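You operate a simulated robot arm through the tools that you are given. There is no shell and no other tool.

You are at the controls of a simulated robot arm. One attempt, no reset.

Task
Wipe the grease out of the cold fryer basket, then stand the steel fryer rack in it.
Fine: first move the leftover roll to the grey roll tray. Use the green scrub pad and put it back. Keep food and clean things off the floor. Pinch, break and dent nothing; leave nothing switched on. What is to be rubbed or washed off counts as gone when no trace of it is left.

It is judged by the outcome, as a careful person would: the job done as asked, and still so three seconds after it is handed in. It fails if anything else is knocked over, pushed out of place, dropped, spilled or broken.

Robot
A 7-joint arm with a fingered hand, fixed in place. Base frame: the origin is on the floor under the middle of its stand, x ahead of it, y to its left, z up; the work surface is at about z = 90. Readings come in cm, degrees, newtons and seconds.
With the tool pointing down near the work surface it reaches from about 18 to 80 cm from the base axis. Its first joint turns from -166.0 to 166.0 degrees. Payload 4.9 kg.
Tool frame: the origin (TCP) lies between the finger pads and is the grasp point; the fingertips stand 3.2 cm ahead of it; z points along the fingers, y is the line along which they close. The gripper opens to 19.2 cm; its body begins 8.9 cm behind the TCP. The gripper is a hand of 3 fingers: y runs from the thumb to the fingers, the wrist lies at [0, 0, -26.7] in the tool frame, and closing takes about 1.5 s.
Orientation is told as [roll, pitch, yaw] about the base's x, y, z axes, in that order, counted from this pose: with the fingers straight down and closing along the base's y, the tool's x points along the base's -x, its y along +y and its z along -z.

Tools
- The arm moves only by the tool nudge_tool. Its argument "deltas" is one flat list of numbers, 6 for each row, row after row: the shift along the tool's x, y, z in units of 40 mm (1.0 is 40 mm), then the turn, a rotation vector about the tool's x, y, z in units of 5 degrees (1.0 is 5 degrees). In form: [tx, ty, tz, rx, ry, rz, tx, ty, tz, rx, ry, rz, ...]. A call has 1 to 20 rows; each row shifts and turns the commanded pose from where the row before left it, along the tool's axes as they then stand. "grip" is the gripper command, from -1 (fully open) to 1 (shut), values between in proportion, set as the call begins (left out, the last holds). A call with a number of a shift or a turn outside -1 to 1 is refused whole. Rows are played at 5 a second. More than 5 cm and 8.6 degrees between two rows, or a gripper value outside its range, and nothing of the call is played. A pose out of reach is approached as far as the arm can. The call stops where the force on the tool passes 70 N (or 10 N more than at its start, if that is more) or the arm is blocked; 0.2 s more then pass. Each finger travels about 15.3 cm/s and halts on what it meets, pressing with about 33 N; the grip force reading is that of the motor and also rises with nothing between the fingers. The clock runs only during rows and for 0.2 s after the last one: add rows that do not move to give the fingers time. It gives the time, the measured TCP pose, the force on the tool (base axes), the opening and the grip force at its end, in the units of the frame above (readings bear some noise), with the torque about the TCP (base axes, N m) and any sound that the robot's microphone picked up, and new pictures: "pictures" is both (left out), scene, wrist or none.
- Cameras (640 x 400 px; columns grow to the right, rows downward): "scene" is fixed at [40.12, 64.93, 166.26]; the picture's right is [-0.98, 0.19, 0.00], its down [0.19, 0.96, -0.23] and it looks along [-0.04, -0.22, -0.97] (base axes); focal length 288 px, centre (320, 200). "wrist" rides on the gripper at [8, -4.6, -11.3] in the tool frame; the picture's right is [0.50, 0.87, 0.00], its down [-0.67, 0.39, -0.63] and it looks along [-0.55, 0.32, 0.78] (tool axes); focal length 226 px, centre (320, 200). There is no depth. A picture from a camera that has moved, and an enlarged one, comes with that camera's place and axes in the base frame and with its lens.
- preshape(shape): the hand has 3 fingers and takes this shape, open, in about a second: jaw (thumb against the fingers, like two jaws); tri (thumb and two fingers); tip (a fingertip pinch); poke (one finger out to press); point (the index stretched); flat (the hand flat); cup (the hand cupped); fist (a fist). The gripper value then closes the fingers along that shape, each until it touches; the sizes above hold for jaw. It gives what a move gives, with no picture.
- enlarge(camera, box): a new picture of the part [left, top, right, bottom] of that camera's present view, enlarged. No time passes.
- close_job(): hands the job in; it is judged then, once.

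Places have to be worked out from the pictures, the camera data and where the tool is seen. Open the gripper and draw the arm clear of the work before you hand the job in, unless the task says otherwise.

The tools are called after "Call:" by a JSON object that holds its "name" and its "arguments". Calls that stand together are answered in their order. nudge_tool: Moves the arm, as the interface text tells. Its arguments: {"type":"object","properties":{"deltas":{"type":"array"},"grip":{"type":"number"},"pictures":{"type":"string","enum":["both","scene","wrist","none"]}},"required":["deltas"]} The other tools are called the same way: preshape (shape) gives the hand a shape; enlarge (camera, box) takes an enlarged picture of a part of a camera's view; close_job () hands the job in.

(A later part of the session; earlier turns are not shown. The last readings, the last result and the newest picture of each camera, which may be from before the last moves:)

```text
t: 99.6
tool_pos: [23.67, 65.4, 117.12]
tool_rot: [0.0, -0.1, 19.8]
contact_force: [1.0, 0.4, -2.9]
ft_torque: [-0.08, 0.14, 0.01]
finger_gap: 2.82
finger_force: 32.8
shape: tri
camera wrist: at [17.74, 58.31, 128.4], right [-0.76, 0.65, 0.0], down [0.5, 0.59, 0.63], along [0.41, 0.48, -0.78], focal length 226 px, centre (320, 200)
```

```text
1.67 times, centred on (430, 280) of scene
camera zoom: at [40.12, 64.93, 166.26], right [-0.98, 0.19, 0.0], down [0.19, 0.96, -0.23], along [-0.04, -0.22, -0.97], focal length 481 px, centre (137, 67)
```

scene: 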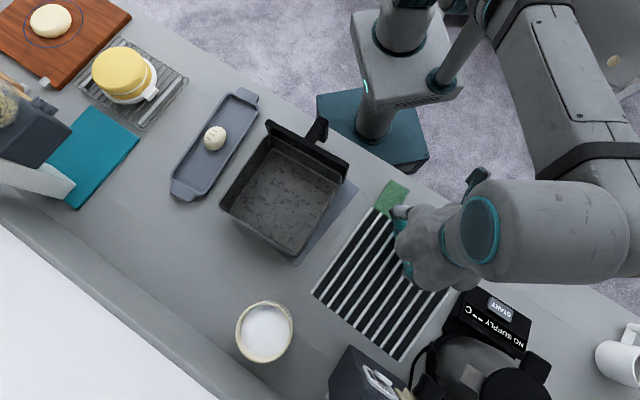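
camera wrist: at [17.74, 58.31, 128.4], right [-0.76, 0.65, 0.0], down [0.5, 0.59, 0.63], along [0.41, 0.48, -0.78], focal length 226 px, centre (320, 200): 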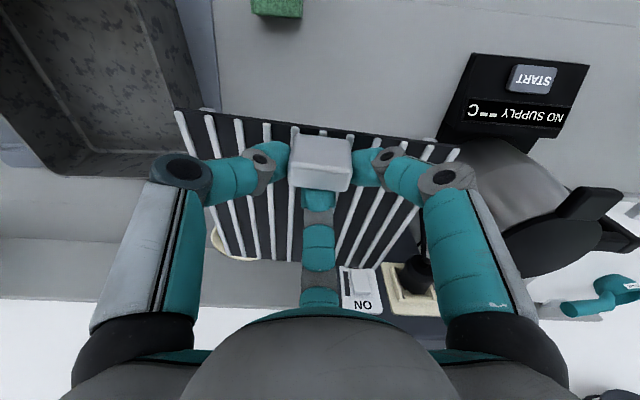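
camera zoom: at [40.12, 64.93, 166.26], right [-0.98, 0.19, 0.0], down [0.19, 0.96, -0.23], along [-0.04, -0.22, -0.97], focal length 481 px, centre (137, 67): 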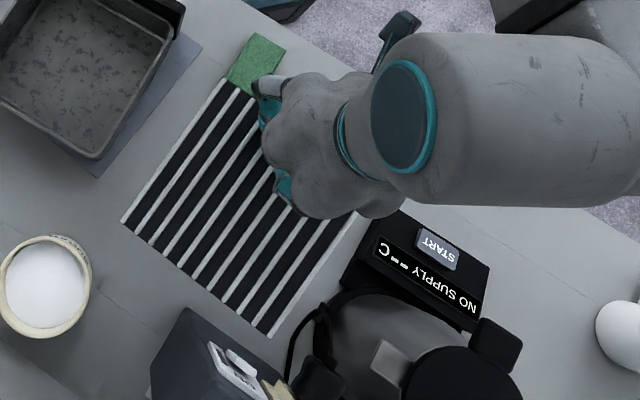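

The rack is free again and everything else is as it was. It now sits about 7.6° turned and 8° drooped in the grip, which I can compensate for. I'll carry it over the basket first and then yaw the extra 6°.

Call:
{"name": "nudge_tool", "arguments": {"deltas": [-0.326, -0.8616, 0, 0, 0, 0, -0.326, -0.8616, 0, 0, 0, 0, -0.326, -0.8616, 0, 0, 0, 0, -0.326, -0.8616, 0, 0, 0, 0, -0.326, -0.8616, 0, 0, 0, 0, -0.326, -0.8616, 0, 0, 0, 0, -0.326, -0.8616, 0, 0, 0, 0, -0.326, -0.8616, 0, 0, 0, 0, 0, 0, 0, 0, 0, -0.4, 0, 0, 0, 0, 0, -0.4, 0, 0, 0, 0, 0, -0.4, 0, 0, 0, 0, 0, 0], "pictures": "both"}}

Call:
{"name": "enlarge", "arguments": {"camera": "wrist", "box": [100, 40, 540, 320]}}

Call:
{"name": "enlarge", "arguments": {"camera": "scene", "box": [180, 80, 400, 300]}}

```text
t: 102.2
tool_pos: [42.63, 42.91, 117.04]
tool_rot: [0.1, 0.0, 25.8]
contact_force: [-0.6, -0.6, -2.0]
ft_torque: [-0.09, 0.05, 0.0]
finger_gap: 2.79
finger_force: 32.8
shape: tri
camera wrist: at [37.6, 35.23, 128.47], right [-0.83, 0.56, 0.0], down [0.44, 0.64, 0.63], along [0.36, 0.52, -0.78], focal length 226 px, centre (320, 200)
```

scene: 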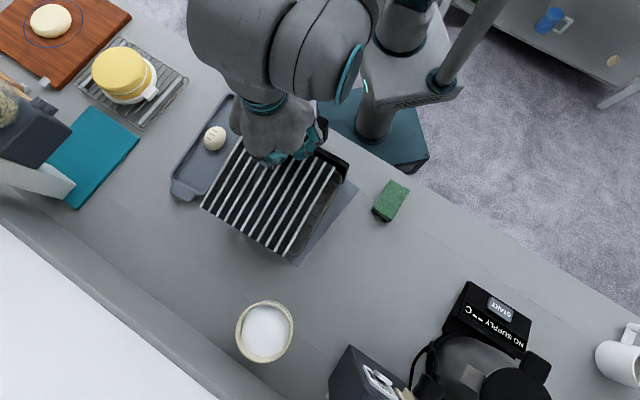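
wrist: 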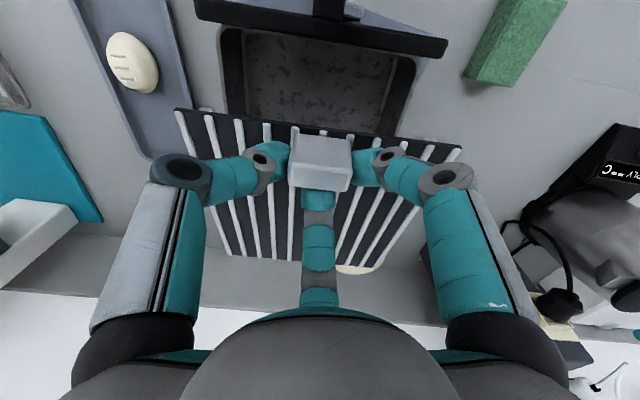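

```text
1.43 times, centred on (320, 180) of wrist
camera zoom: at [37.6, 35.23, 128.47], right [-0.83, 0.56, 0.0], down [0.44, 0.64, 0.63], along [0.36, 0.52, -0.78], focal length 323 px, centre (320, 229)
```

zoom: 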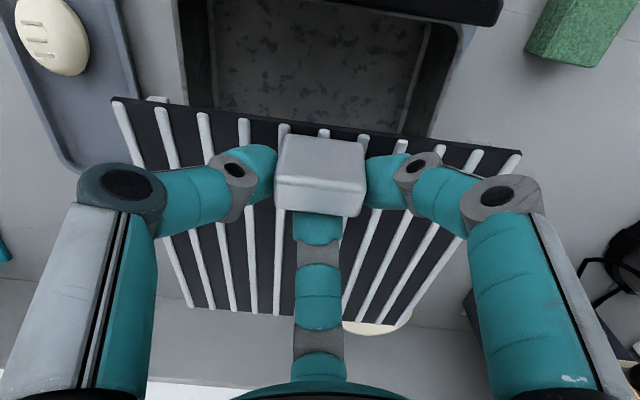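

```text
1.82 times, centred on (290, 190) of scene
camera zoom: at [40.12, 64.93, 166.26], right [-0.98, 0.19, 0.0], down [0.19, 0.96, -0.23], along [-0.04, -0.22, -0.97], focal length 524 px, centre (374, 218)
```

zoom: 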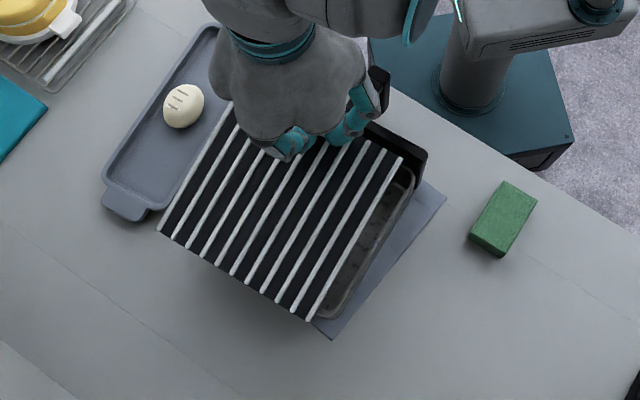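

The rack is parallel to the basket panel, and its far edge is in line. I'll shift 0.25 cm sideways and tilt the hand 15° inward, so the far edge dips and goes in first and the fingers lean away from the panel.

Call:
{"name": "nudge_tool", "arguments": {"deltas": [-0.024, -0.058, 0, 0, 0, 0, 0, 0, 0, 0.19, 0.462, 0, 0, 0, 0, 0.19, 0.462, 0, 0, 0, 0, 0.19, 0.462, 0, 0, 0, 0, 0.19, 0.462, 0, 0, 0, 0, 0.19, 0.462, 0, 0, 0, 0, 0.193, 0.462, 0, 0, 0, 0, 0, 0, 0], "pictures": "both"}}

Call:
{"name": "enlarge", "arguments": {"camera": "wrist", "box": [100, 40, 540, 320]}}

Call:
{"name": "enlarge", "arguments": {"camera": "scene", "box": [180, 80, 400, 300]}}

```text
t: 104.0
tool_pos: [42.96, 42.76, 117.28]
tool_rot: [-5.7, 13.8, 25.0]
contact_force: [-0.4, -0.6, -2.0]
ft_torque: [-0.07, 0.05, 0.0]
finger_gap: 2.78
finger_force: 32.8
shape: tri
camera wrist: at [39.98, 37.49, 130.49], right [-0.82, 0.57, 0.03], down [0.53, 0.74, 0.41], along [0.21, 0.36, -0.91], focal length 226 px, centre (320, 200)
```

scene: 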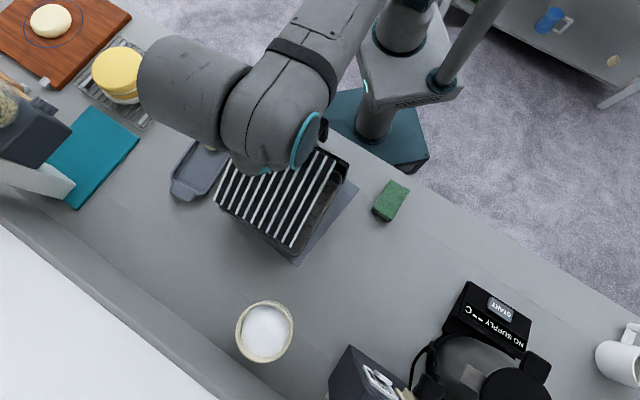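
wrist: 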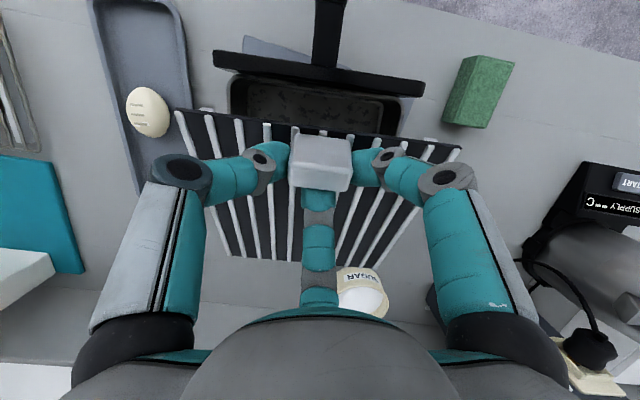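

```text
1.43 times, centred on (320, 180) of wrist
camera zoom: at [39.98, 37.49, 130.49], right [-0.82, 0.57, 0.03], down [0.53, 0.74, 0.41], along [0.21, 0.36, -0.91], focal length 323 px, centre (320, 229)
```

zoom: 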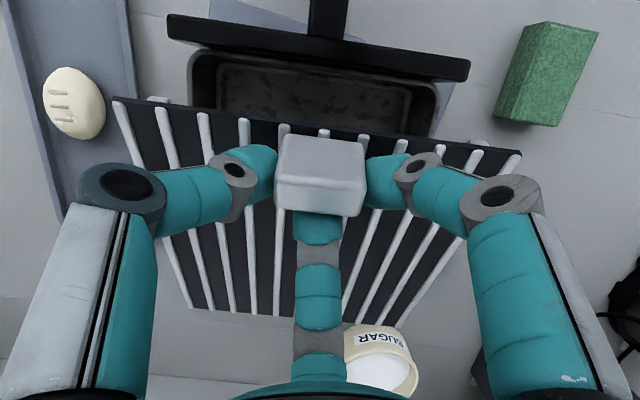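

```text
1.82 times, centred on (290, 190) of scene
camera zoom: at [40.12, 64.93, 166.26], right [-0.98, 0.19, 0.0], down [0.19, 0.96, -0.23], along [-0.04, -0.22, -0.97], focal length 524 px, centre (374, 218)
```

zoom: 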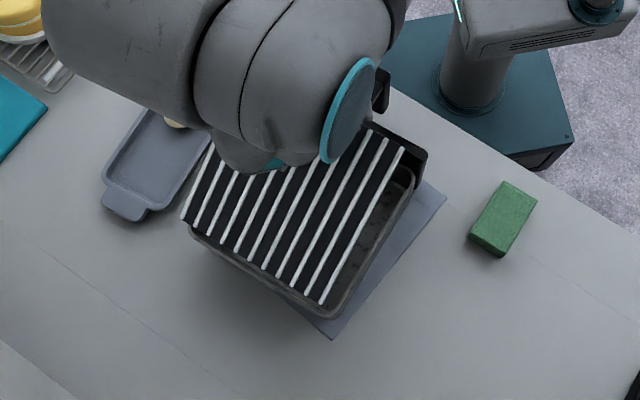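

From the scene view the rack's far edge is parallel to the basket and about 0.3 cm off-centre, and the incline is as planned. I'll correct sideways and lower 6 cm so the far edge just enters the basket.

Call:
{"name": "nudge_tool", "arguments": {"deltas": [0.0049, -0.083, 0.0097, 0, 0, 0, -0.1197, 0.0493, 0.483, 0, 0, 0, -0.1197, 0.0493, 0.483, 0, 0, 0, -0.1197, 0.0493, 0.483, 0, 0, 0, 0, 0, 0, 0, 0, 0], "pictures": "both"}}

Call:
{"name": "enlarge", "arguments": {"camera": "wrist", "box": [100, 40, 540, 320]}}

Call:
{"name": "enlarge", "arguments": {"camera": "scene", "box": [200, 110, 360, 270]}}

```text
t: 105.2
tool_pos: [43.09, 42.34, 111.19]
tool_rot: [-5.8, 13.7, 25.0]
contact_force: [-0.1, 0.0, -2.5]
ft_torque: [-0.07, 0.03, 0.03]
finger_gap: 2.8
finger_force: 33.0
shape: tri
camera wrist: at [40.08, 37.19, 124.5], right [-0.82, 0.57, 0.03], down [0.53, 0.74, 0.41], along [0.21, 0.36, -0.91], focal length 226 px, centre (320, 200)
```

scene: 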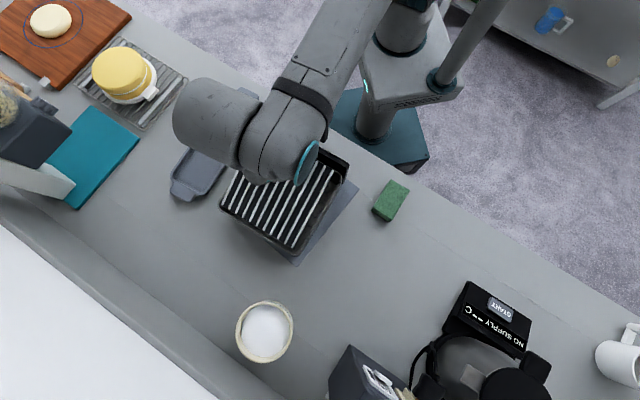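
wrist: 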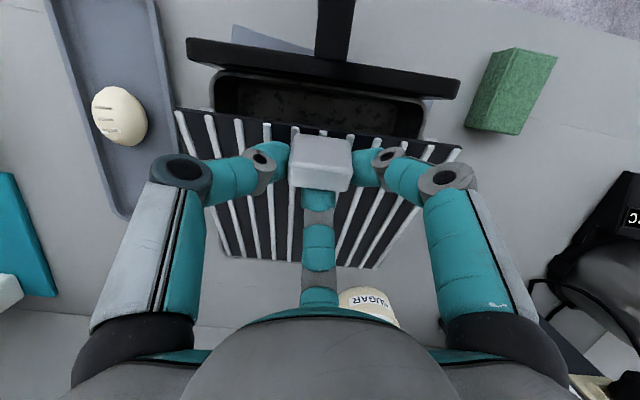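

```text
1.43 times, centred on (320, 180) of wrist
camera zoom: at [40.08, 37.19, 124.5], right [-0.82, 0.57, 0.03], down [0.53, 0.74, 0.41], along [0.21, 0.36, -0.91], focal length 323 px, centre (320, 229)
```

zoom: 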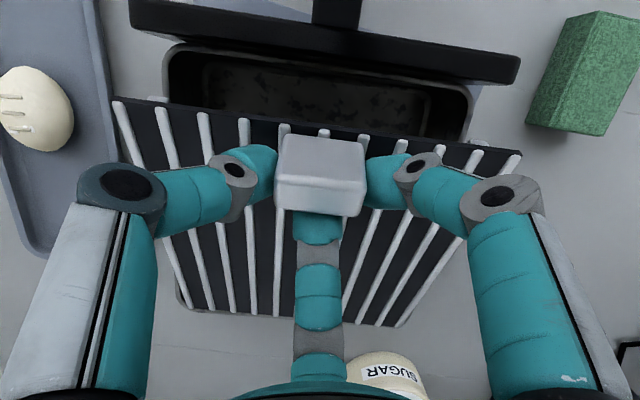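

```text
2.50 times, centred on (280, 190) of scene
camera zoom: at [40.12, 64.93, 166.26], right [-0.98, 0.19, 0.0], down [0.19, 0.96, -0.23], along [-0.04, -0.22, -0.97], focal length 721 px, centre (420, 225)
```

zoom: 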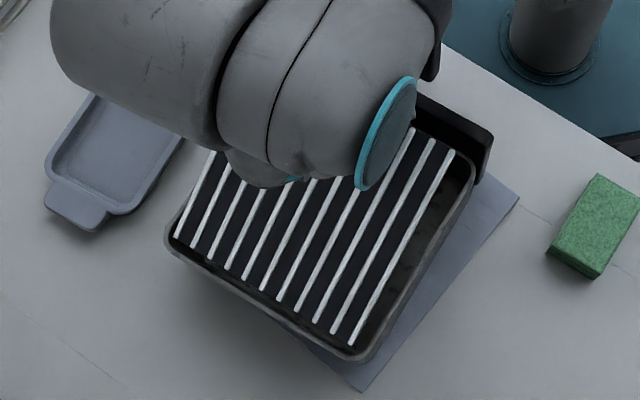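

The far edge is entering at rim level. I'll zoom in on the two far corners to verify clearance on both sides.

Call:
{"name": "enlarge", "arguments": {"camera": "scene", "box": [205, 170, 275, 230]}}

Call:
{"name": "enlarge", "arguments": {"camera": "scene", "box": [270, 200, 340, 260]}}

Call:
{"name": "enlarge", "arguments": {"camera": "scene", "box": [295, 140, 355, 200]}}

```text
6.67 times, centred on (240, 200) of scene
camera zoom: at [40.12, 64.93, 166.26], right [-0.98, 0.19, 0.0], down [0.19, 0.96, -0.23], along [-0.04, -0.22, -0.97], focal length 1923 px, centre (853, 200)
```

zoom: 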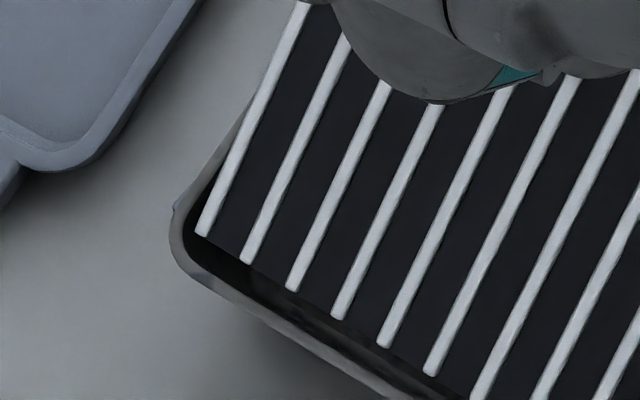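

```text
6.67 times, centred on (305, 230) of scene
camera zoom: at [40.12, 64.93, 166.26], right [-0.98, 0.19, 0.0], down [0.19, 0.96, -0.23], along [-0.04, -0.22, -0.97], focal length 1923 px, centre (420, 0)
```

zoom: 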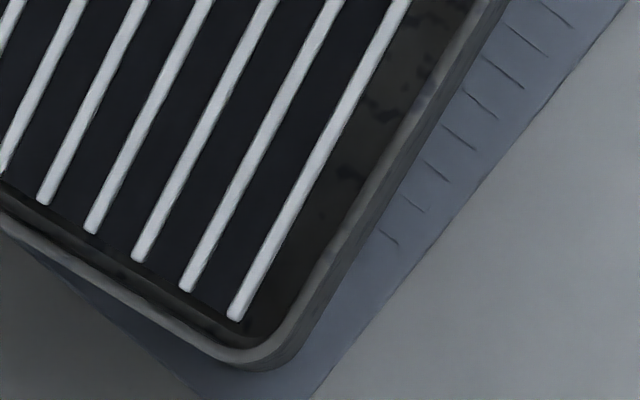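

```text
6.67 times, centred on (325, 170) of scene
camera zoom: at [40.12, 64.93, 166.26], right [-0.98, 0.19, 0.0], down [0.19, 0.96, -0.23], along [-0.04, -0.22, -0.97], focal length 1923 px, centre (287, 400)
```

zoom: 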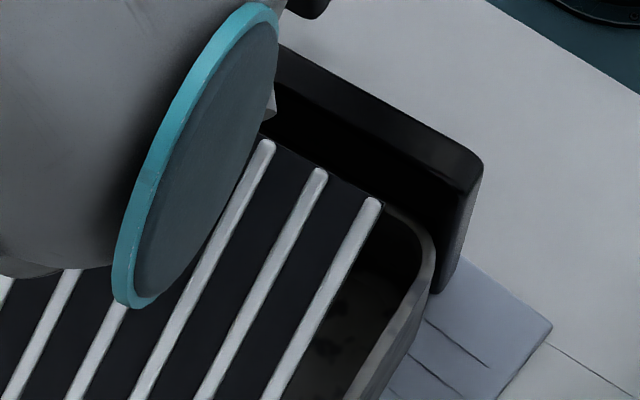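

At rim level the rack has about 0.5 cm clearance on the left and 1.4 cm on the right, so I'll shift it 0.4 cm right and lower another 5 cm.

Call:
{"name": "nudge_tool", "arguments": {"deltas": [0.038, 0.0924, 0, 0, 0, 0, -0.0997, 0.0411, 0.4025, 0, 0, 0, -0.0997, 0.0411, 0.4025, 0, 0, 0, -0.0997, 0.0411, 0.4025, 0, 0, 0, 0, 0, 0, 0, 0, 0], "pictures": "both"}}

Call:
{"name": "enlarge", "arguments": {"camera": "scene", "box": [200, 120, 360, 270]}}

Call:
{"name": "enlarge", "arguments": {"camera": "wrist", "box": [100, 40, 540, 320]}}

```text
t: 106.4
tool_pos: [42.85, 42.66, 106.15]
tool_rot: [-5.8, 13.8, 25.0]
contact_force: [-0.6, 1.0, -2.2]
ft_torque: [-0.1, 0.05, 0.01]
finger_gap: 2.82
finger_force: 33.2
shape: tri
camera wrist: at [39.82, 37.46, 119.46], right [-0.82, 0.57, 0.03], down [0.53, 0.74, 0.41], along [0.21, 0.36, -0.91], focal length 226 px, centre (320, 200)
```

scene: 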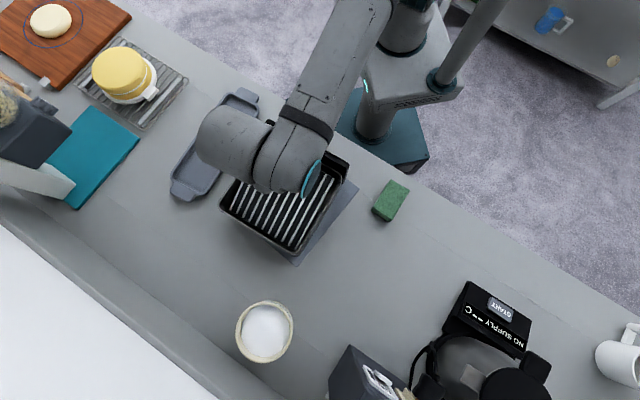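
wrist: 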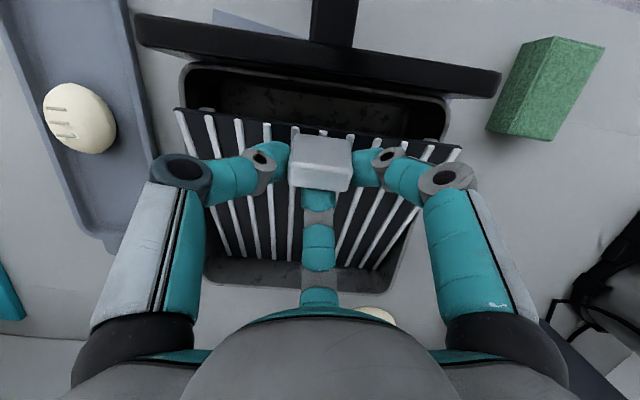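

```text
2.67 times, centred on (280, 195) of scene
camera zoom: at [40.12, 64.93, 166.26], right [-0.98, 0.19, 0.0], down [0.19, 0.96, -0.23], along [-0.04, -0.22, -0.97], focal length 769 px, centre (427, 213)
```

zoom: 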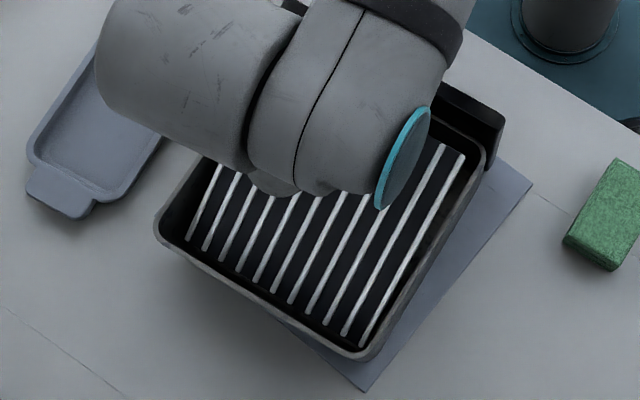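

```text
1.43 times, centred on (320, 180) of wrist
camera zoom: at [39.82, 37.46, 119.46], right [-0.82, 0.57, 0.03], down [0.53, 0.74, 0.41], along [0.21, 0.36, -0.91], focal length 323 px, centre (320, 229)
```

zoom: 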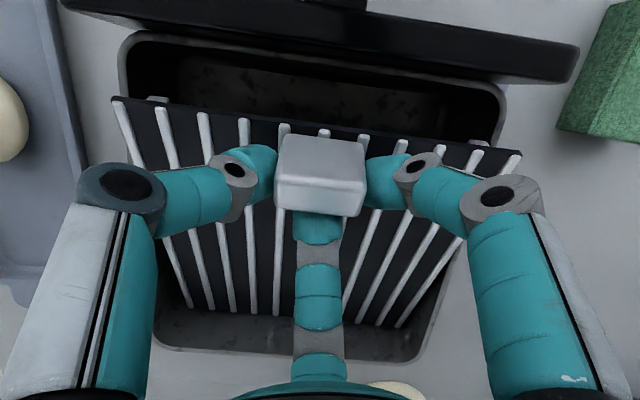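

The rack's far edge is inside now. The two views disagree slightly on side-to-side centring, so I'll zoom both at the far corners before touching down.

Call:
{"name": "enlarge", "arguments": {"camera": "wrist", "box": [190, 190, 300, 300]}}

Call:
{"name": "enlarge", "arguments": {"camera": "wrist", "box": [340, 190, 450, 300]}}

Call:
{"name": "enlarge", "arguments": {"camera": "scene", "box": [210, 160, 270, 220]}}

Call:
{"name": "enlarge", "arguments": {"camera": "scene", "box": [275, 200, 335, 260]}}

```text
3.64 times, centred on (245, 245) of wrist
camera zoom: at [39.82, 37.46, 119.46], right [-0.82, 0.57, 0.03], down [0.53, 0.74, 0.41], along [0.21, 0.36, -0.91], focal length 822 px, centre (593, 36)
```

zoom: 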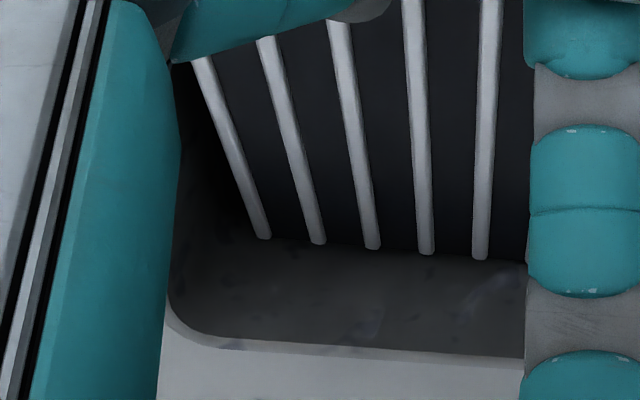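

```text
3.64 times, centred on (395, 245) of wrist
camera zoom: at [39.82, 37.46, 119.46], right [-0.82, 0.57, 0.03], down [0.53, 0.74, 0.41], along [0.21, 0.36, -0.91], focal length 822 px, centre (47, 36)
```

zoom: 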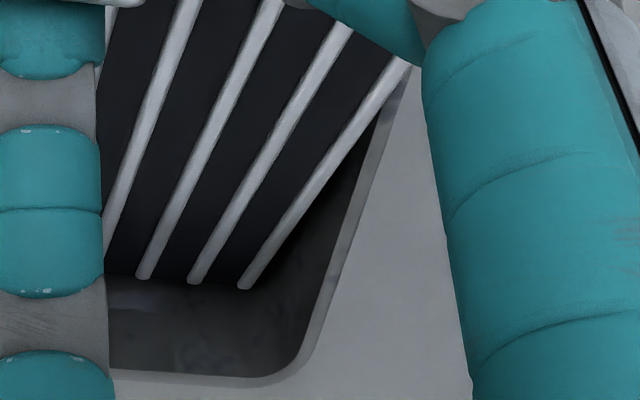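

```text
6.67 times, centred on (240, 190) of scene
camera zoom: at [40.12, 64.93, 166.26], right [-0.98, 0.19, 0.0], down [0.19, 0.96, -0.23], along [-0.04, -0.22, -0.97], focal length 1923 px, centre (853, 267)
```

zoom: 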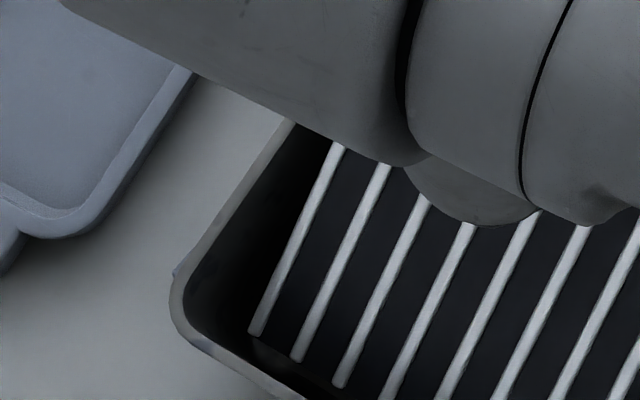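

```text
6.67 times, centred on (305, 230) of scene
camera zoom: at [40.12, 64.93, 166.26], right [-0.98, 0.19, 0.0], down [0.19, 0.96, -0.23], along [-0.04, -0.22, -0.97], focal length 1923 px, centre (420, 0)
```

zoom: 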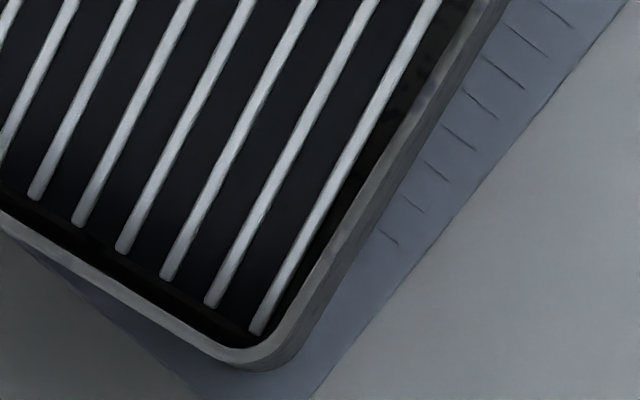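

Both cameras now agree the rack sits about 0.5 cm too far right. I'll shift it back 0.5 cm and lower in small steps until the far feet touch the basket floor.

Call:
{"name": "nudge_tool", "arguments": {"deltas": [-0.0476, -0.1155, 0, 0, 0, 0, -0.0359, 0.0148, 0.145, 0, 0, 0, 0, 0, 0, 0, 0, 0], "pictures": "none"}}

Call:
{"name": "nudge_tool", "arguments": {"deltas": [-0.0179, 0.0074, 0.0724, 0, 0, 0, 0, 0, 0, 0, 0, 0], "pictures": "none"}}

Call:
{"name": "nudge_tool", "arguments": {"deltas": [-0.0179, 0.0074, 0.0724, 0, 0, 0, 0, 0, 0, 0, 0, 0], "pictures": "wrist"}}

```text
t: 107.2
tool_pos: [43.12, 42.36, 105.56]
tool_rot: [-5.8, 13.8, 25.0]
contact_force: [0.0, -0.5, -2.9]
ft_torque: [-0.08, 0.09, -0.05]
finger_gap: 2.82
finger_force: 32.8
shape: tri
```

```text
t: 107.8
tool_pos: [43.28, 42.35, 105.27]
tool_rot: [-5.9, 13.8, 25.0]
contact_force: [-0.2, -1.0, -2.3]
ft_torque: [-0.06, 0.07, 0.0]
finger_gap: 2.81
finger_force: 33.6
shape: tri
```

```text
t: 108.4
tool_pos: [43.12, 42.34, 105.0]
tool_rot: [-5.8, 13.9, 25.0]
contact_force: [0.6, 0.3, -1.7]
ft_torque: [-0.06, 0.1, 0.04]
finger_gap: 2.81
finger_force: 33.1
shape: tri
camera wrist: at [40.18, 37.13, 118.28], right [-0.82, 0.57, 0.03], down [0.53, 0.74, 0.41], along [0.21, 0.36, -0.91], focal length 226 px, centre (320, 200)
```

wrist: 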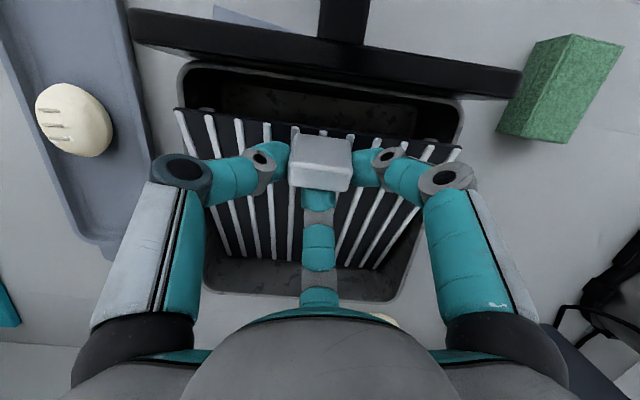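

No touch yet. I'll continue in 0.3 cm steps and watch for the load to come off the hand.

Call:
{"name": "nudge_tool", "arguments": {"deltas": [-0.0179, 0.0074, 0.0724, 0, 0, 0, 0, 0, 0, 0, 0, 0], "pictures": "none"}}

Call:
{"name": "nudge_tool", "arguments": {"deltas": [-0.0179, 0.0074, 0.0724, 0, 0, 0, 0, 0, 0, 0, 0, 0], "pictures": "none"}}

Call:
{"name": "nudge_tool", "arguments": {"deltas": [-0.0179, 0.0074, 0.0724, 0, 0, 0, 0, 0, 0, 0, 0, 0], "pictures": "none"}}

Call:
{"name": "nudge_tool", "arguments": {"deltas": [-0.0179, 0.0074, 0.0724, 0, 0, 0, 0, 0, 0, 0, 0, 0], "pictures": "both"}}

```text
t: 109.0
tool_pos: [43.17, 42.45, 104.7]
tool_rot: [-5.7, 13.8, 25.0]
contact_force: [0.4, 0.2, -2.2]
ft_torque: [-0.08, 0.07, 0.02]
finger_gap: 2.79
finger_force: 32.3
shape: tri
```

```text
t: 109.6
tool_pos: [43.21, 42.33, 104.37]
tool_rot: [-5.8, 13.9, 25.0]
contact_force: [0.6, -0.8, -1.4]
ft_torque: [-0.05, 0.06, -0.01]
finger_gap: 2.81
finger_force: 32.9
shape: tri
```

```text
t: 110.2
tool_pos: [43.31, 42.29, 104.06]
tool_rot: [-5.8, 13.9, 25.0]
contact_force: [0.2, -0.4, -1.6]
ft_torque: [-0.06, -0.03, -0.03]
finger_gap: 2.82
finger_force: 33.0
shape: tri
```

```text
t: 110.8
tool_pos: [43.11, 42.23, 103.85]
tool_rot: [-5.8, 13.8, 25.1]
contact_force: [-0.2, -0.8, -1.7]
ft_torque: [-0.06, -0.08, -0.03]
finger_gap: 2.8
finger_force: 33.0
shape: tri
camera wrist: at [40.19, 37.1, 117.07], right [-0.82, 0.57, 0.03], down [0.53, 0.74, 0.41], along [0.21, 0.36, -0.91], focal length 226 px, centre (320, 200)
```

scene: 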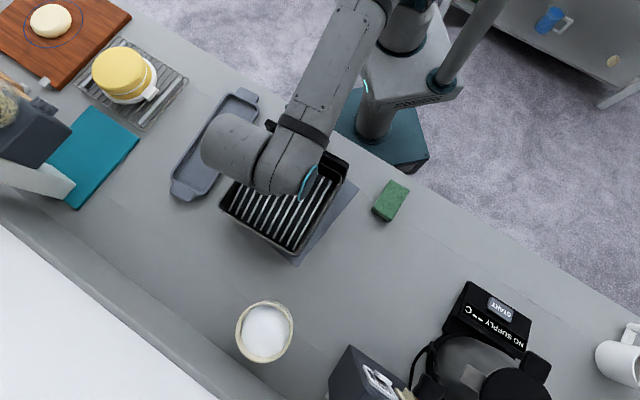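
wrist: 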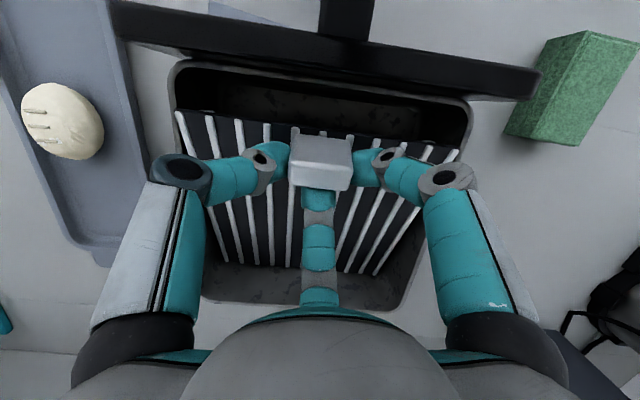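

The torque change shows the far edge is on the basket floor, and the rack is beginning to hinge level in the grip. I'll lower the tab side along an arc, starting with the first segment.

Call:
{"name": "nudge_tool", "arguments": {"deltas": [0.055, -0.0227, 0.1453, 0, 0, 0, 0.055, -0.0227, 0.1453, 0, 0, 0, 0.055, -0.0227, 0.1453, 0, 0, 0, 0, 0, 0, 0, 0, 0], "pictures": "both"}}

Call:
{"name": "enlarge", "arguments": {"camera": "wrist", "box": [100, 40, 540, 320]}}

Call:
{"name": "enlarge", "arguments": {"camera": "scene", "box": [200, 120, 360, 270]}}

```text
t: 111.8
tool_pos: [42.46, 41.45, 102.27]
tool_rot: [-5.8, 13.8, 24.9]
contact_force: [0.8, -0.3, -0.5]
ft_torque: [-0.02, -0.17, 0.04]
finger_gap: 2.81
finger_force: 33.2
shape: tri
camera wrist: at [39.39, 36.29, 115.53], right [-0.82, 0.57, 0.03], down [0.53, 0.74, 0.41], along [0.21, 0.36, -0.91], focal length 226 px, centre (320, 200)
```

scene: 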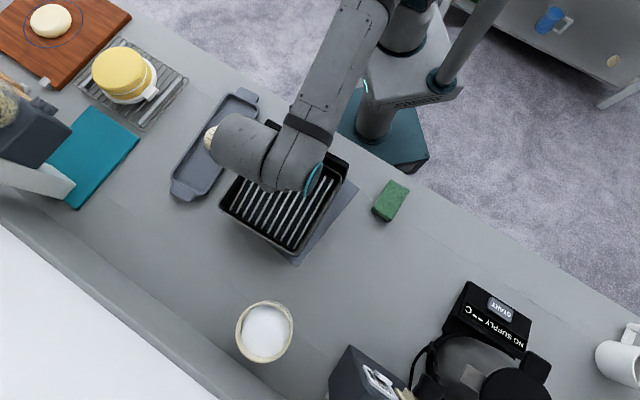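
wrist: 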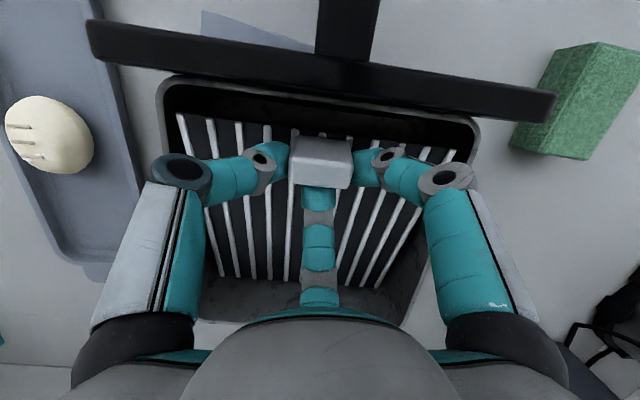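

```text
1.43 times, centred on (320, 180) of wrist
camera zoom: at [39.39, 36.29, 115.53], right [-0.82, 0.57, 0.03], down [0.53, 0.74, 0.41], along [0.21, 0.36, -0.91], focal length 323 px, centre (320, 229)
```

zoom: 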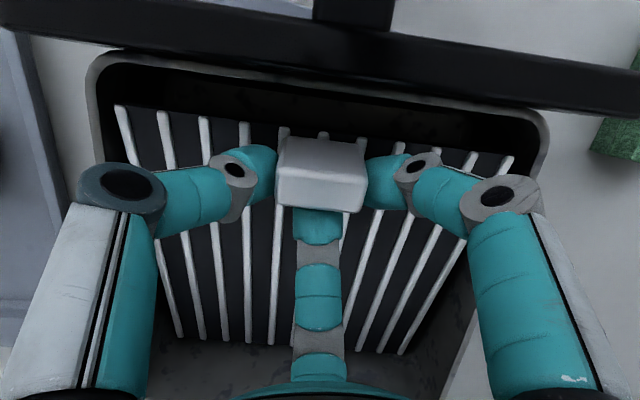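

```text
2.67 times, centred on (280, 195) of scene
camera zoom: at [40.12, 64.93, 166.26], right [-0.98, 0.19, 0.0], down [0.19, 0.96, -0.23], along [-0.04, -0.22, -0.97], focal length 769 px, centre (427, 213)
```

zoom: 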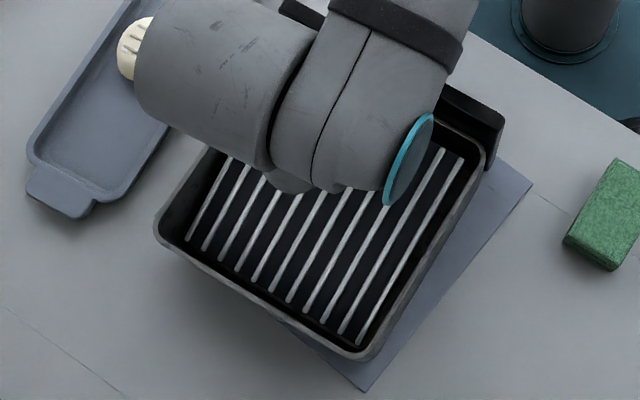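

It's hinging smoothly with low forces and has clearance on all sides. Continuing the arc.

Call:
{"name": "nudge_tool", "arguments": {"deltas": [0.0118, -0.0048, 0.1328, 0, 0, 0, 0.0118, -0.0048, 0.1328, 0, 0, 0, 0.0118, -0.0048, 0.1328, 0, 0, 0, 0, 0, 0, 0, 0, 0], "pictures": "wrist"}}

Call:
{"name": "enlarge", "arguments": {"camera": "wrist", "box": [100, 40, 540, 320]}}

```text
t: 112.8
tool_pos: [42.03, 41.02, 100.68]
tool_rot: [-5.8, 13.8, 25.1]
contact_force: [-1.1, -0.7, 0.1]
ft_torque: [0.0, -0.21, -0.02]
finger_gap: 2.83
finger_force: 32.5
shape: tri
camera wrist: at [39.02, 35.84, 114.05], right [-0.82, 0.57, 0.03], down [0.53, 0.74, 0.41], along [0.21, 0.36, -0.91], focal length 226 px, centre (320, 200)
```

wrist: 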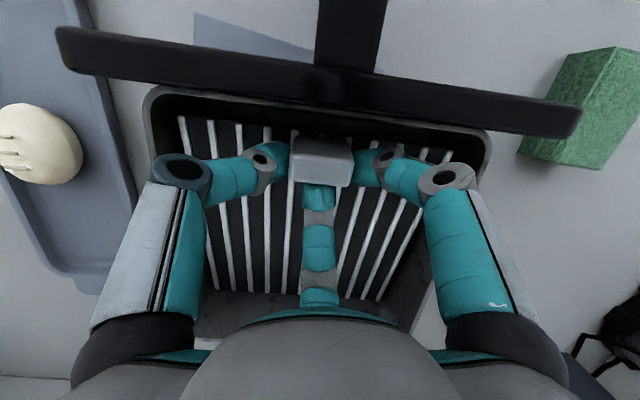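

```text
1.43 times, centred on (320, 180) of wrist
camera zoom: at [39.02, 35.84, 114.05], right [-0.82, 0.57, 0.03], down [0.53, 0.74, 0.41], along [0.21, 0.36, -0.91], focal length 323 px, centre (320, 229)
```

zoom: 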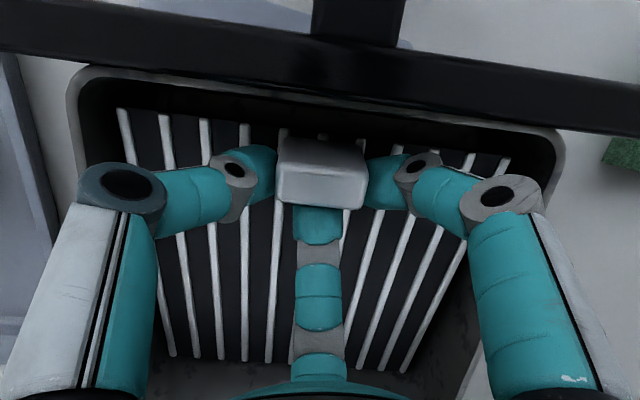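

Still low force and centred. Next segment.

Call:
{"name": "nudge_tool", "arguments": {"deltas": [-0.0056, 0.0023, 0.132, 0, 0, 0, -0.0056, 0.0023, 0.132, 0, 0, 0, -0.0056, 0.0023, 0.132, 0, 0, 0, 0, 0, 0, 0, 0, 0], "pictures": "both"}}

Call:
{"name": "enlarge", "arguments": {"camera": "wrist", "box": [100, 40, 540, 320]}}

Call:
{"name": "enlarge", "arguments": {"camera": "scene", "box": [200, 120, 360, 270]}}

```text
t: 113.8
tool_pos: [41.82, 40.72, 99.26]
tool_rot: [-5.8, 13.9, 25.1]
contact_force: [0.0, -1.6, 0.7]
ft_torque: [0.02, -0.21, 0.0]
finger_gap: 2.83
finger_force: 33.2
shape: tri
camera wrist: at [38.81, 35.56, 112.51], right [-0.82, 0.57, 0.03], down [0.53, 0.74, 0.41], along [0.21, 0.36, -0.91], focal length 226 px, centre (320, 200)
```

scene: 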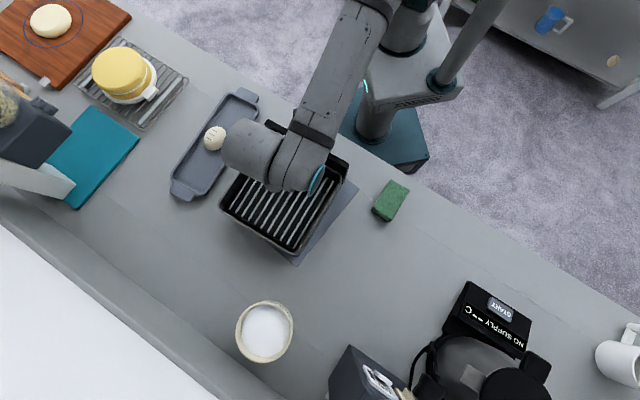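
wrist: 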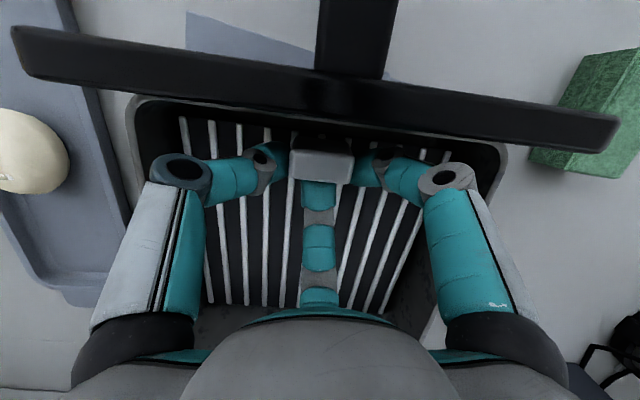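

```text
1.43 times, centred on (320, 180) of wrist
camera zoom: at [38.81, 35.56, 112.51], right [-0.82, 0.57, 0.03], down [0.53, 0.74, 0.41], along [0.21, 0.36, -0.91], focal length 323 px, centre (320, 229)
```

zoom: 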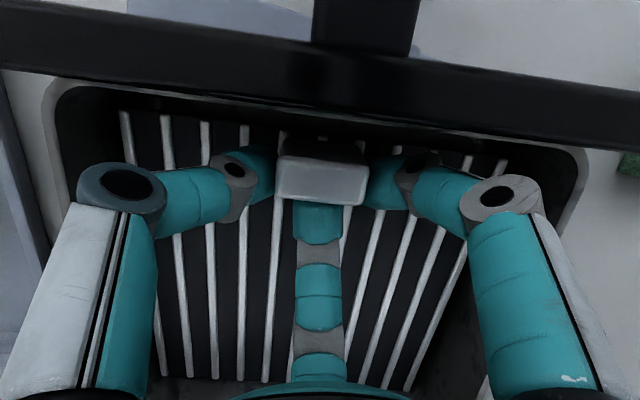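

```text
2.67 times, centred on (280, 195) of scene
camera zoom: at [40.12, 64.93, 166.26], right [-0.98, 0.19, 0.0], down [0.19, 0.96, -0.23], along [-0.04, -0.22, -0.97], focal length 769 px, centre (427, 213)
```

zoom: 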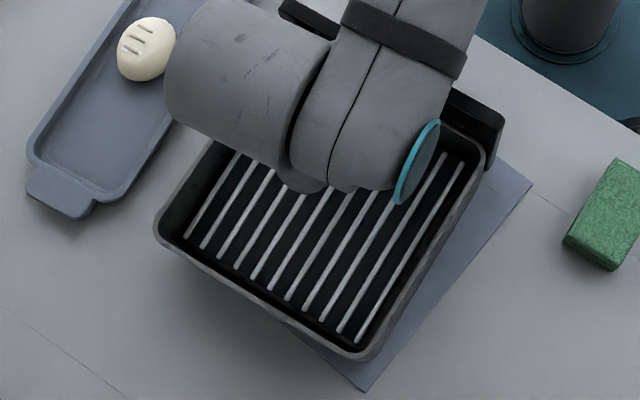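

Almost level. I'll lower 1 cm more and then feel for the near feet touching down.

Call:
{"name": "nudge_tool", "arguments": {"deltas": [-0.0131, 0.0054, 0.1256, 0, 0, 0, -0.0131, 0.0054, 0.1256, 0, 0, 0, 0, 0, 0, 0, 0, 0], "pictures": "wrist"}}

Call:
{"name": "nudge_tool", "arguments": {"deltas": [-0.0053, 0.0022, 0.0502, 0, 0, 0, 0, 0, 0, 0, 0, 0], "pictures": "none"}}

Call:
{"name": "nudge_tool", "arguments": {"deltas": [-0.0053, 0.0022, 0.0502, 0, 0, 0, 0, 0, 0, 0, 0, 0], "pictures": "wrist"}}

```text
t: 114.6
tool_pos: [41.72, 40.65, 98.3]
tool_rot: [-5.8, 13.8, 25.1]
contact_force: [-0.7, -0.1, -0.1]
ft_torque: [0.05, -0.22, -0.02]
finger_gap: 2.83
finger_force: 33.4
shape: tri
camera wrist: at [38.73, 35.47, 111.53], right [-0.82, 0.57, 0.03], down [0.53, 0.74, 0.41], along [0.21, 0.36, -0.91], focal length 226 px, centre (320, 200)
```

wrist: 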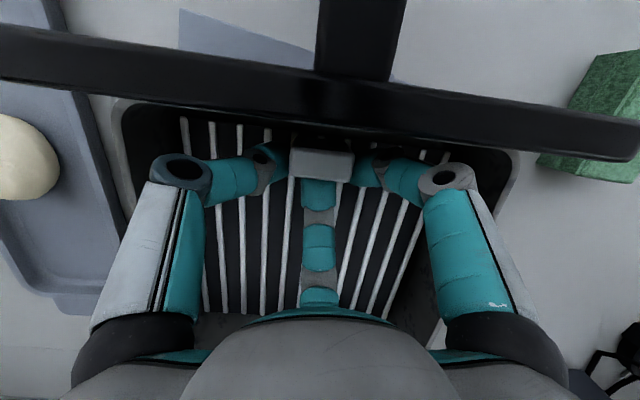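

```text
t: 115.2
tool_pos: [41.68, 40.69, 98.0]
tool_rot: [-5.8, 13.8, 25.0]
contact_force: [-0.6, 0.1, 0.1]
ft_torque: [0.04, -0.22, -0.03]
finger_gap: 2.8
finger_force: 32.8
shape: tri
```

```text
t: 115.8
tool_pos: [41.66, 40.71, 97.8]
tool_rot: [-5.9, 13.9, 24.9]
contact_force: [-0.4, -0.4, 0.1]
ft_torque: [0.05, -0.23, 0.01]
finger_gap: 2.86
finger_force: 32.9
shape: tri
camera wrist: at [38.67, 35.42, 111.13], right [-0.82, 0.57, 0.03], down [0.53, 0.74, 0.41], along [0.21, 0.36, -0.91], focal length 226 px, centre (320, 200)
```

wrist: 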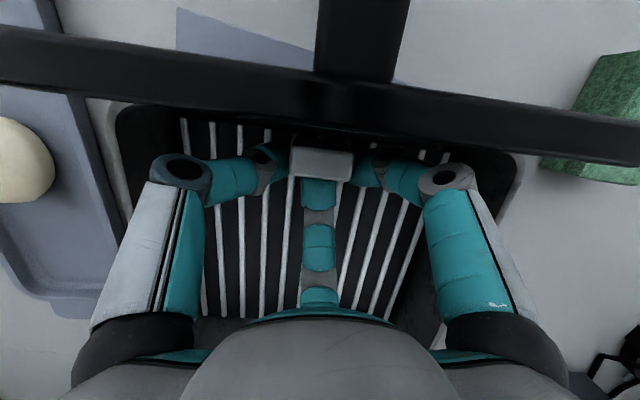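

No near-side contact yet at z≈97.8. I'll continue down in 0.2 cm steps.

Call:
{"name": "nudge_tool", "arguments": {"deltas": [-0.0053, 0.0022, 0.0502, 0, 0, 0, 0, 0, 0, 0, 0, 0], "pictures": "none"}}

Call:
{"name": "nudge_tool", "arguments": {"deltas": [-0.0053, 0.0022, 0.0502, 0, 0, 0, 0, 0, 0, 0, 0, 0], "pictures": "none"}}

Call:
{"name": "nudge_tool", "arguments": {"deltas": [-0.0053, 0.0022, 0.0502, 0, 0, 0, 0, 0, 0, 0, 0, 0], "pictures": "both"}}

Call:
{"name": "enlarge", "arguments": {"camera": "scene", "box": [200, 120, 360, 270]}}

Call:
{"name": "enlarge", "arguments": {"camera": "wrist", "box": [100, 60, 540, 340]}}

```text
t: 116.4
tool_pos: [41.76, 40.61, 97.62]
tool_rot: [-5.8, 13.8, 25.1]
contact_force: [-0.2, -0.6, 0.3]
ft_torque: [-0.02, -0.17, -0.02]
finger_gap: 2.83
finger_force: 32.5
shape: tri
```

```text
t: 117.0
tool_pos: [41.79, 40.56, 97.58]
tool_rot: [-6.0, 13.7, 25.1]
contact_force: [-0.1, -0.2, 11.0]
ft_torque: [-0.12, -0.06, -0.09]
finger_gap: 2.82
finger_force: 33.1
shape: tri
```

```text
t: 117.6
tool_pos: [41.63, 40.53, 97.51]
tool_rot: [-5.7, 13.6, 25.1]
contact_force: [2.3, 2.5, 27.1]
ft_torque: [-0.29, 0.04, -0.08]
finger_gap: 2.88
finger_force: 33.2
shape: tri
camera wrist: at [38.61, 35.36, 110.74], right [-0.82, 0.57, 0.03], down [0.53, 0.74, 0.42], along [0.21, 0.36, -0.91], focal length 226 px, centre (320, 200)
```

scene: 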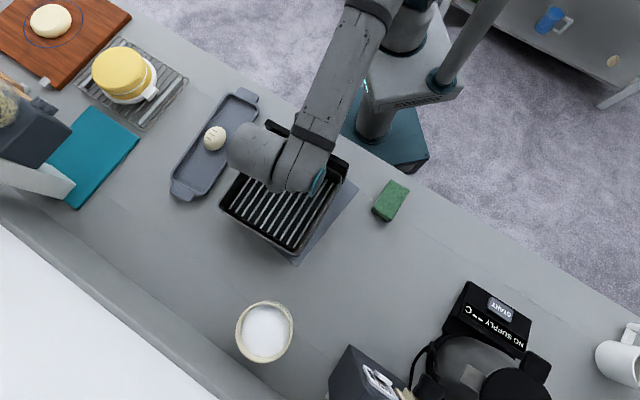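
wrist: 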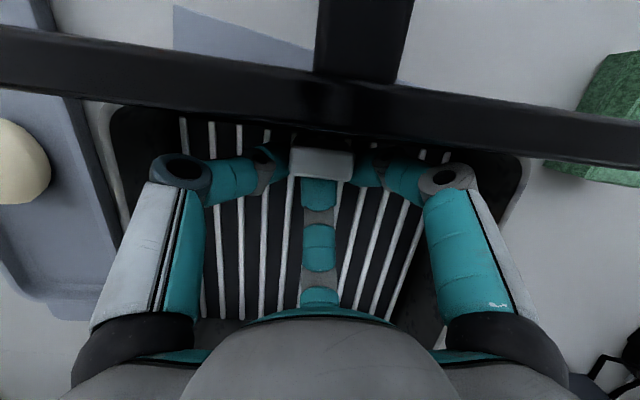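

```text
2.67 times, centred on (280, 195) of scene
camera zoom: at [40.12, 64.93, 166.26], right [-0.98, 0.19, 0.0], down [0.19, 0.96, -0.23], along [-0.04, -0.22, -0.97], focal length 769 px, centre (427, 213)
```

zoom: 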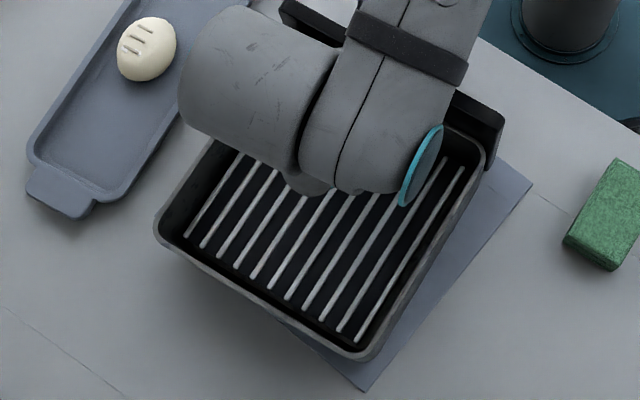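

```text
1.43 times, centred on (320, 200) of wrist
camera zoom: at [38.61, 35.36, 110.74], right [-0.82, 0.57, 0.03], down [0.53, 0.74, 0.42], along [0.21, 0.36, -0.91], focal length 323 px, centre (320, 200)
```

zoom: 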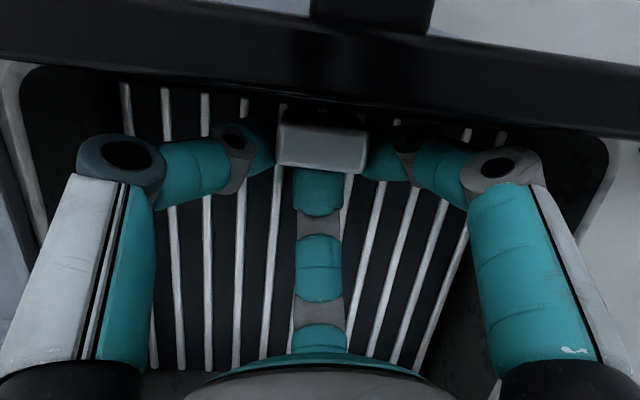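

The near feet are down; the force jumped to 27 N on that last step, so I'll back off 0.15 cm and then open the fingers gently.

Call:
{"name": "nudge_tool", "arguments": {"deltas": [0.009, -0.0037, -0.0362, 0, 0, 0, 0, 0, 0, 0, 0, 0], "pictures": "none"}}

Call:
{"name": "nudge_tool", "arguments": {"deltas": [0, 0, 0, 0, 0, 0, 0, 0, 0, 0, 0, 0, 0, 0, 0, 0, 0, 0], "grip": 0.48, "pictures": "both"}}

Call:
{"name": "enlarge", "arguments": {"camera": "wrist", "box": [160, 80, 480, 290]}}

```text
t: 118.2
tool_pos: [41.65, 40.62, 97.52]
tool_rot: [-5.8, 13.7, 25.0]
contact_force: [4.1, 4.7, 24.7]
ft_torque: [-0.21, -0.04, -0.03]
finger_gap: 2.87
finger_force: 33.0
shape: tri
```

```text
t: 119.0
tool_pos: [41.62, 40.56, 97.24]
tool_rot: [-5.9, 13.9, 25.1]
contact_force: [-1.2, -0.8, 6.3]
ft_torque: [-0.03, -0.02, 0.02]
finger_gap: 4.89
finger_force: 0.1
shape: tri
camera wrist: at [38.56, 35.33, 110.6], right [-0.82, 0.57, 0.03], down [0.53, 0.74, 0.41], along [0.21, 0.36, -0.91], focal length 226 px, centre (320, 200)
```

scene: 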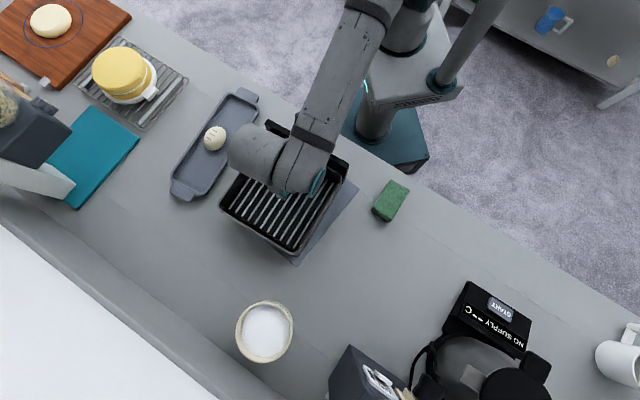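
wrist: 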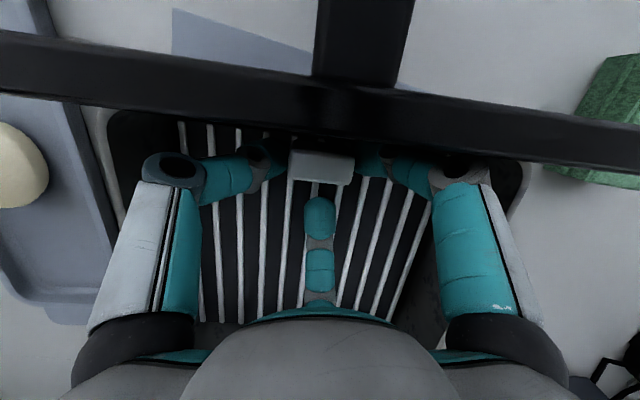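

```text
1.90 times, centred on (320, 185) of wrist
camera zoom: at [38.56, 35.33, 110.6], right [-0.82, 0.57, 0.03], down [0.53, 0.74, 0.41], along [0.21, 0.36, -0.91], focal length 431 px, centre (320, 229)
```

zoom: 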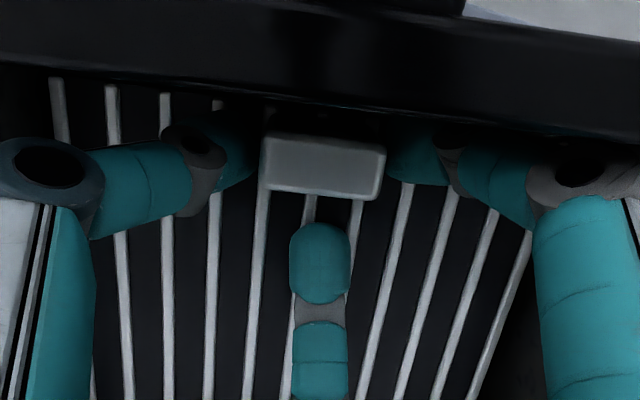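

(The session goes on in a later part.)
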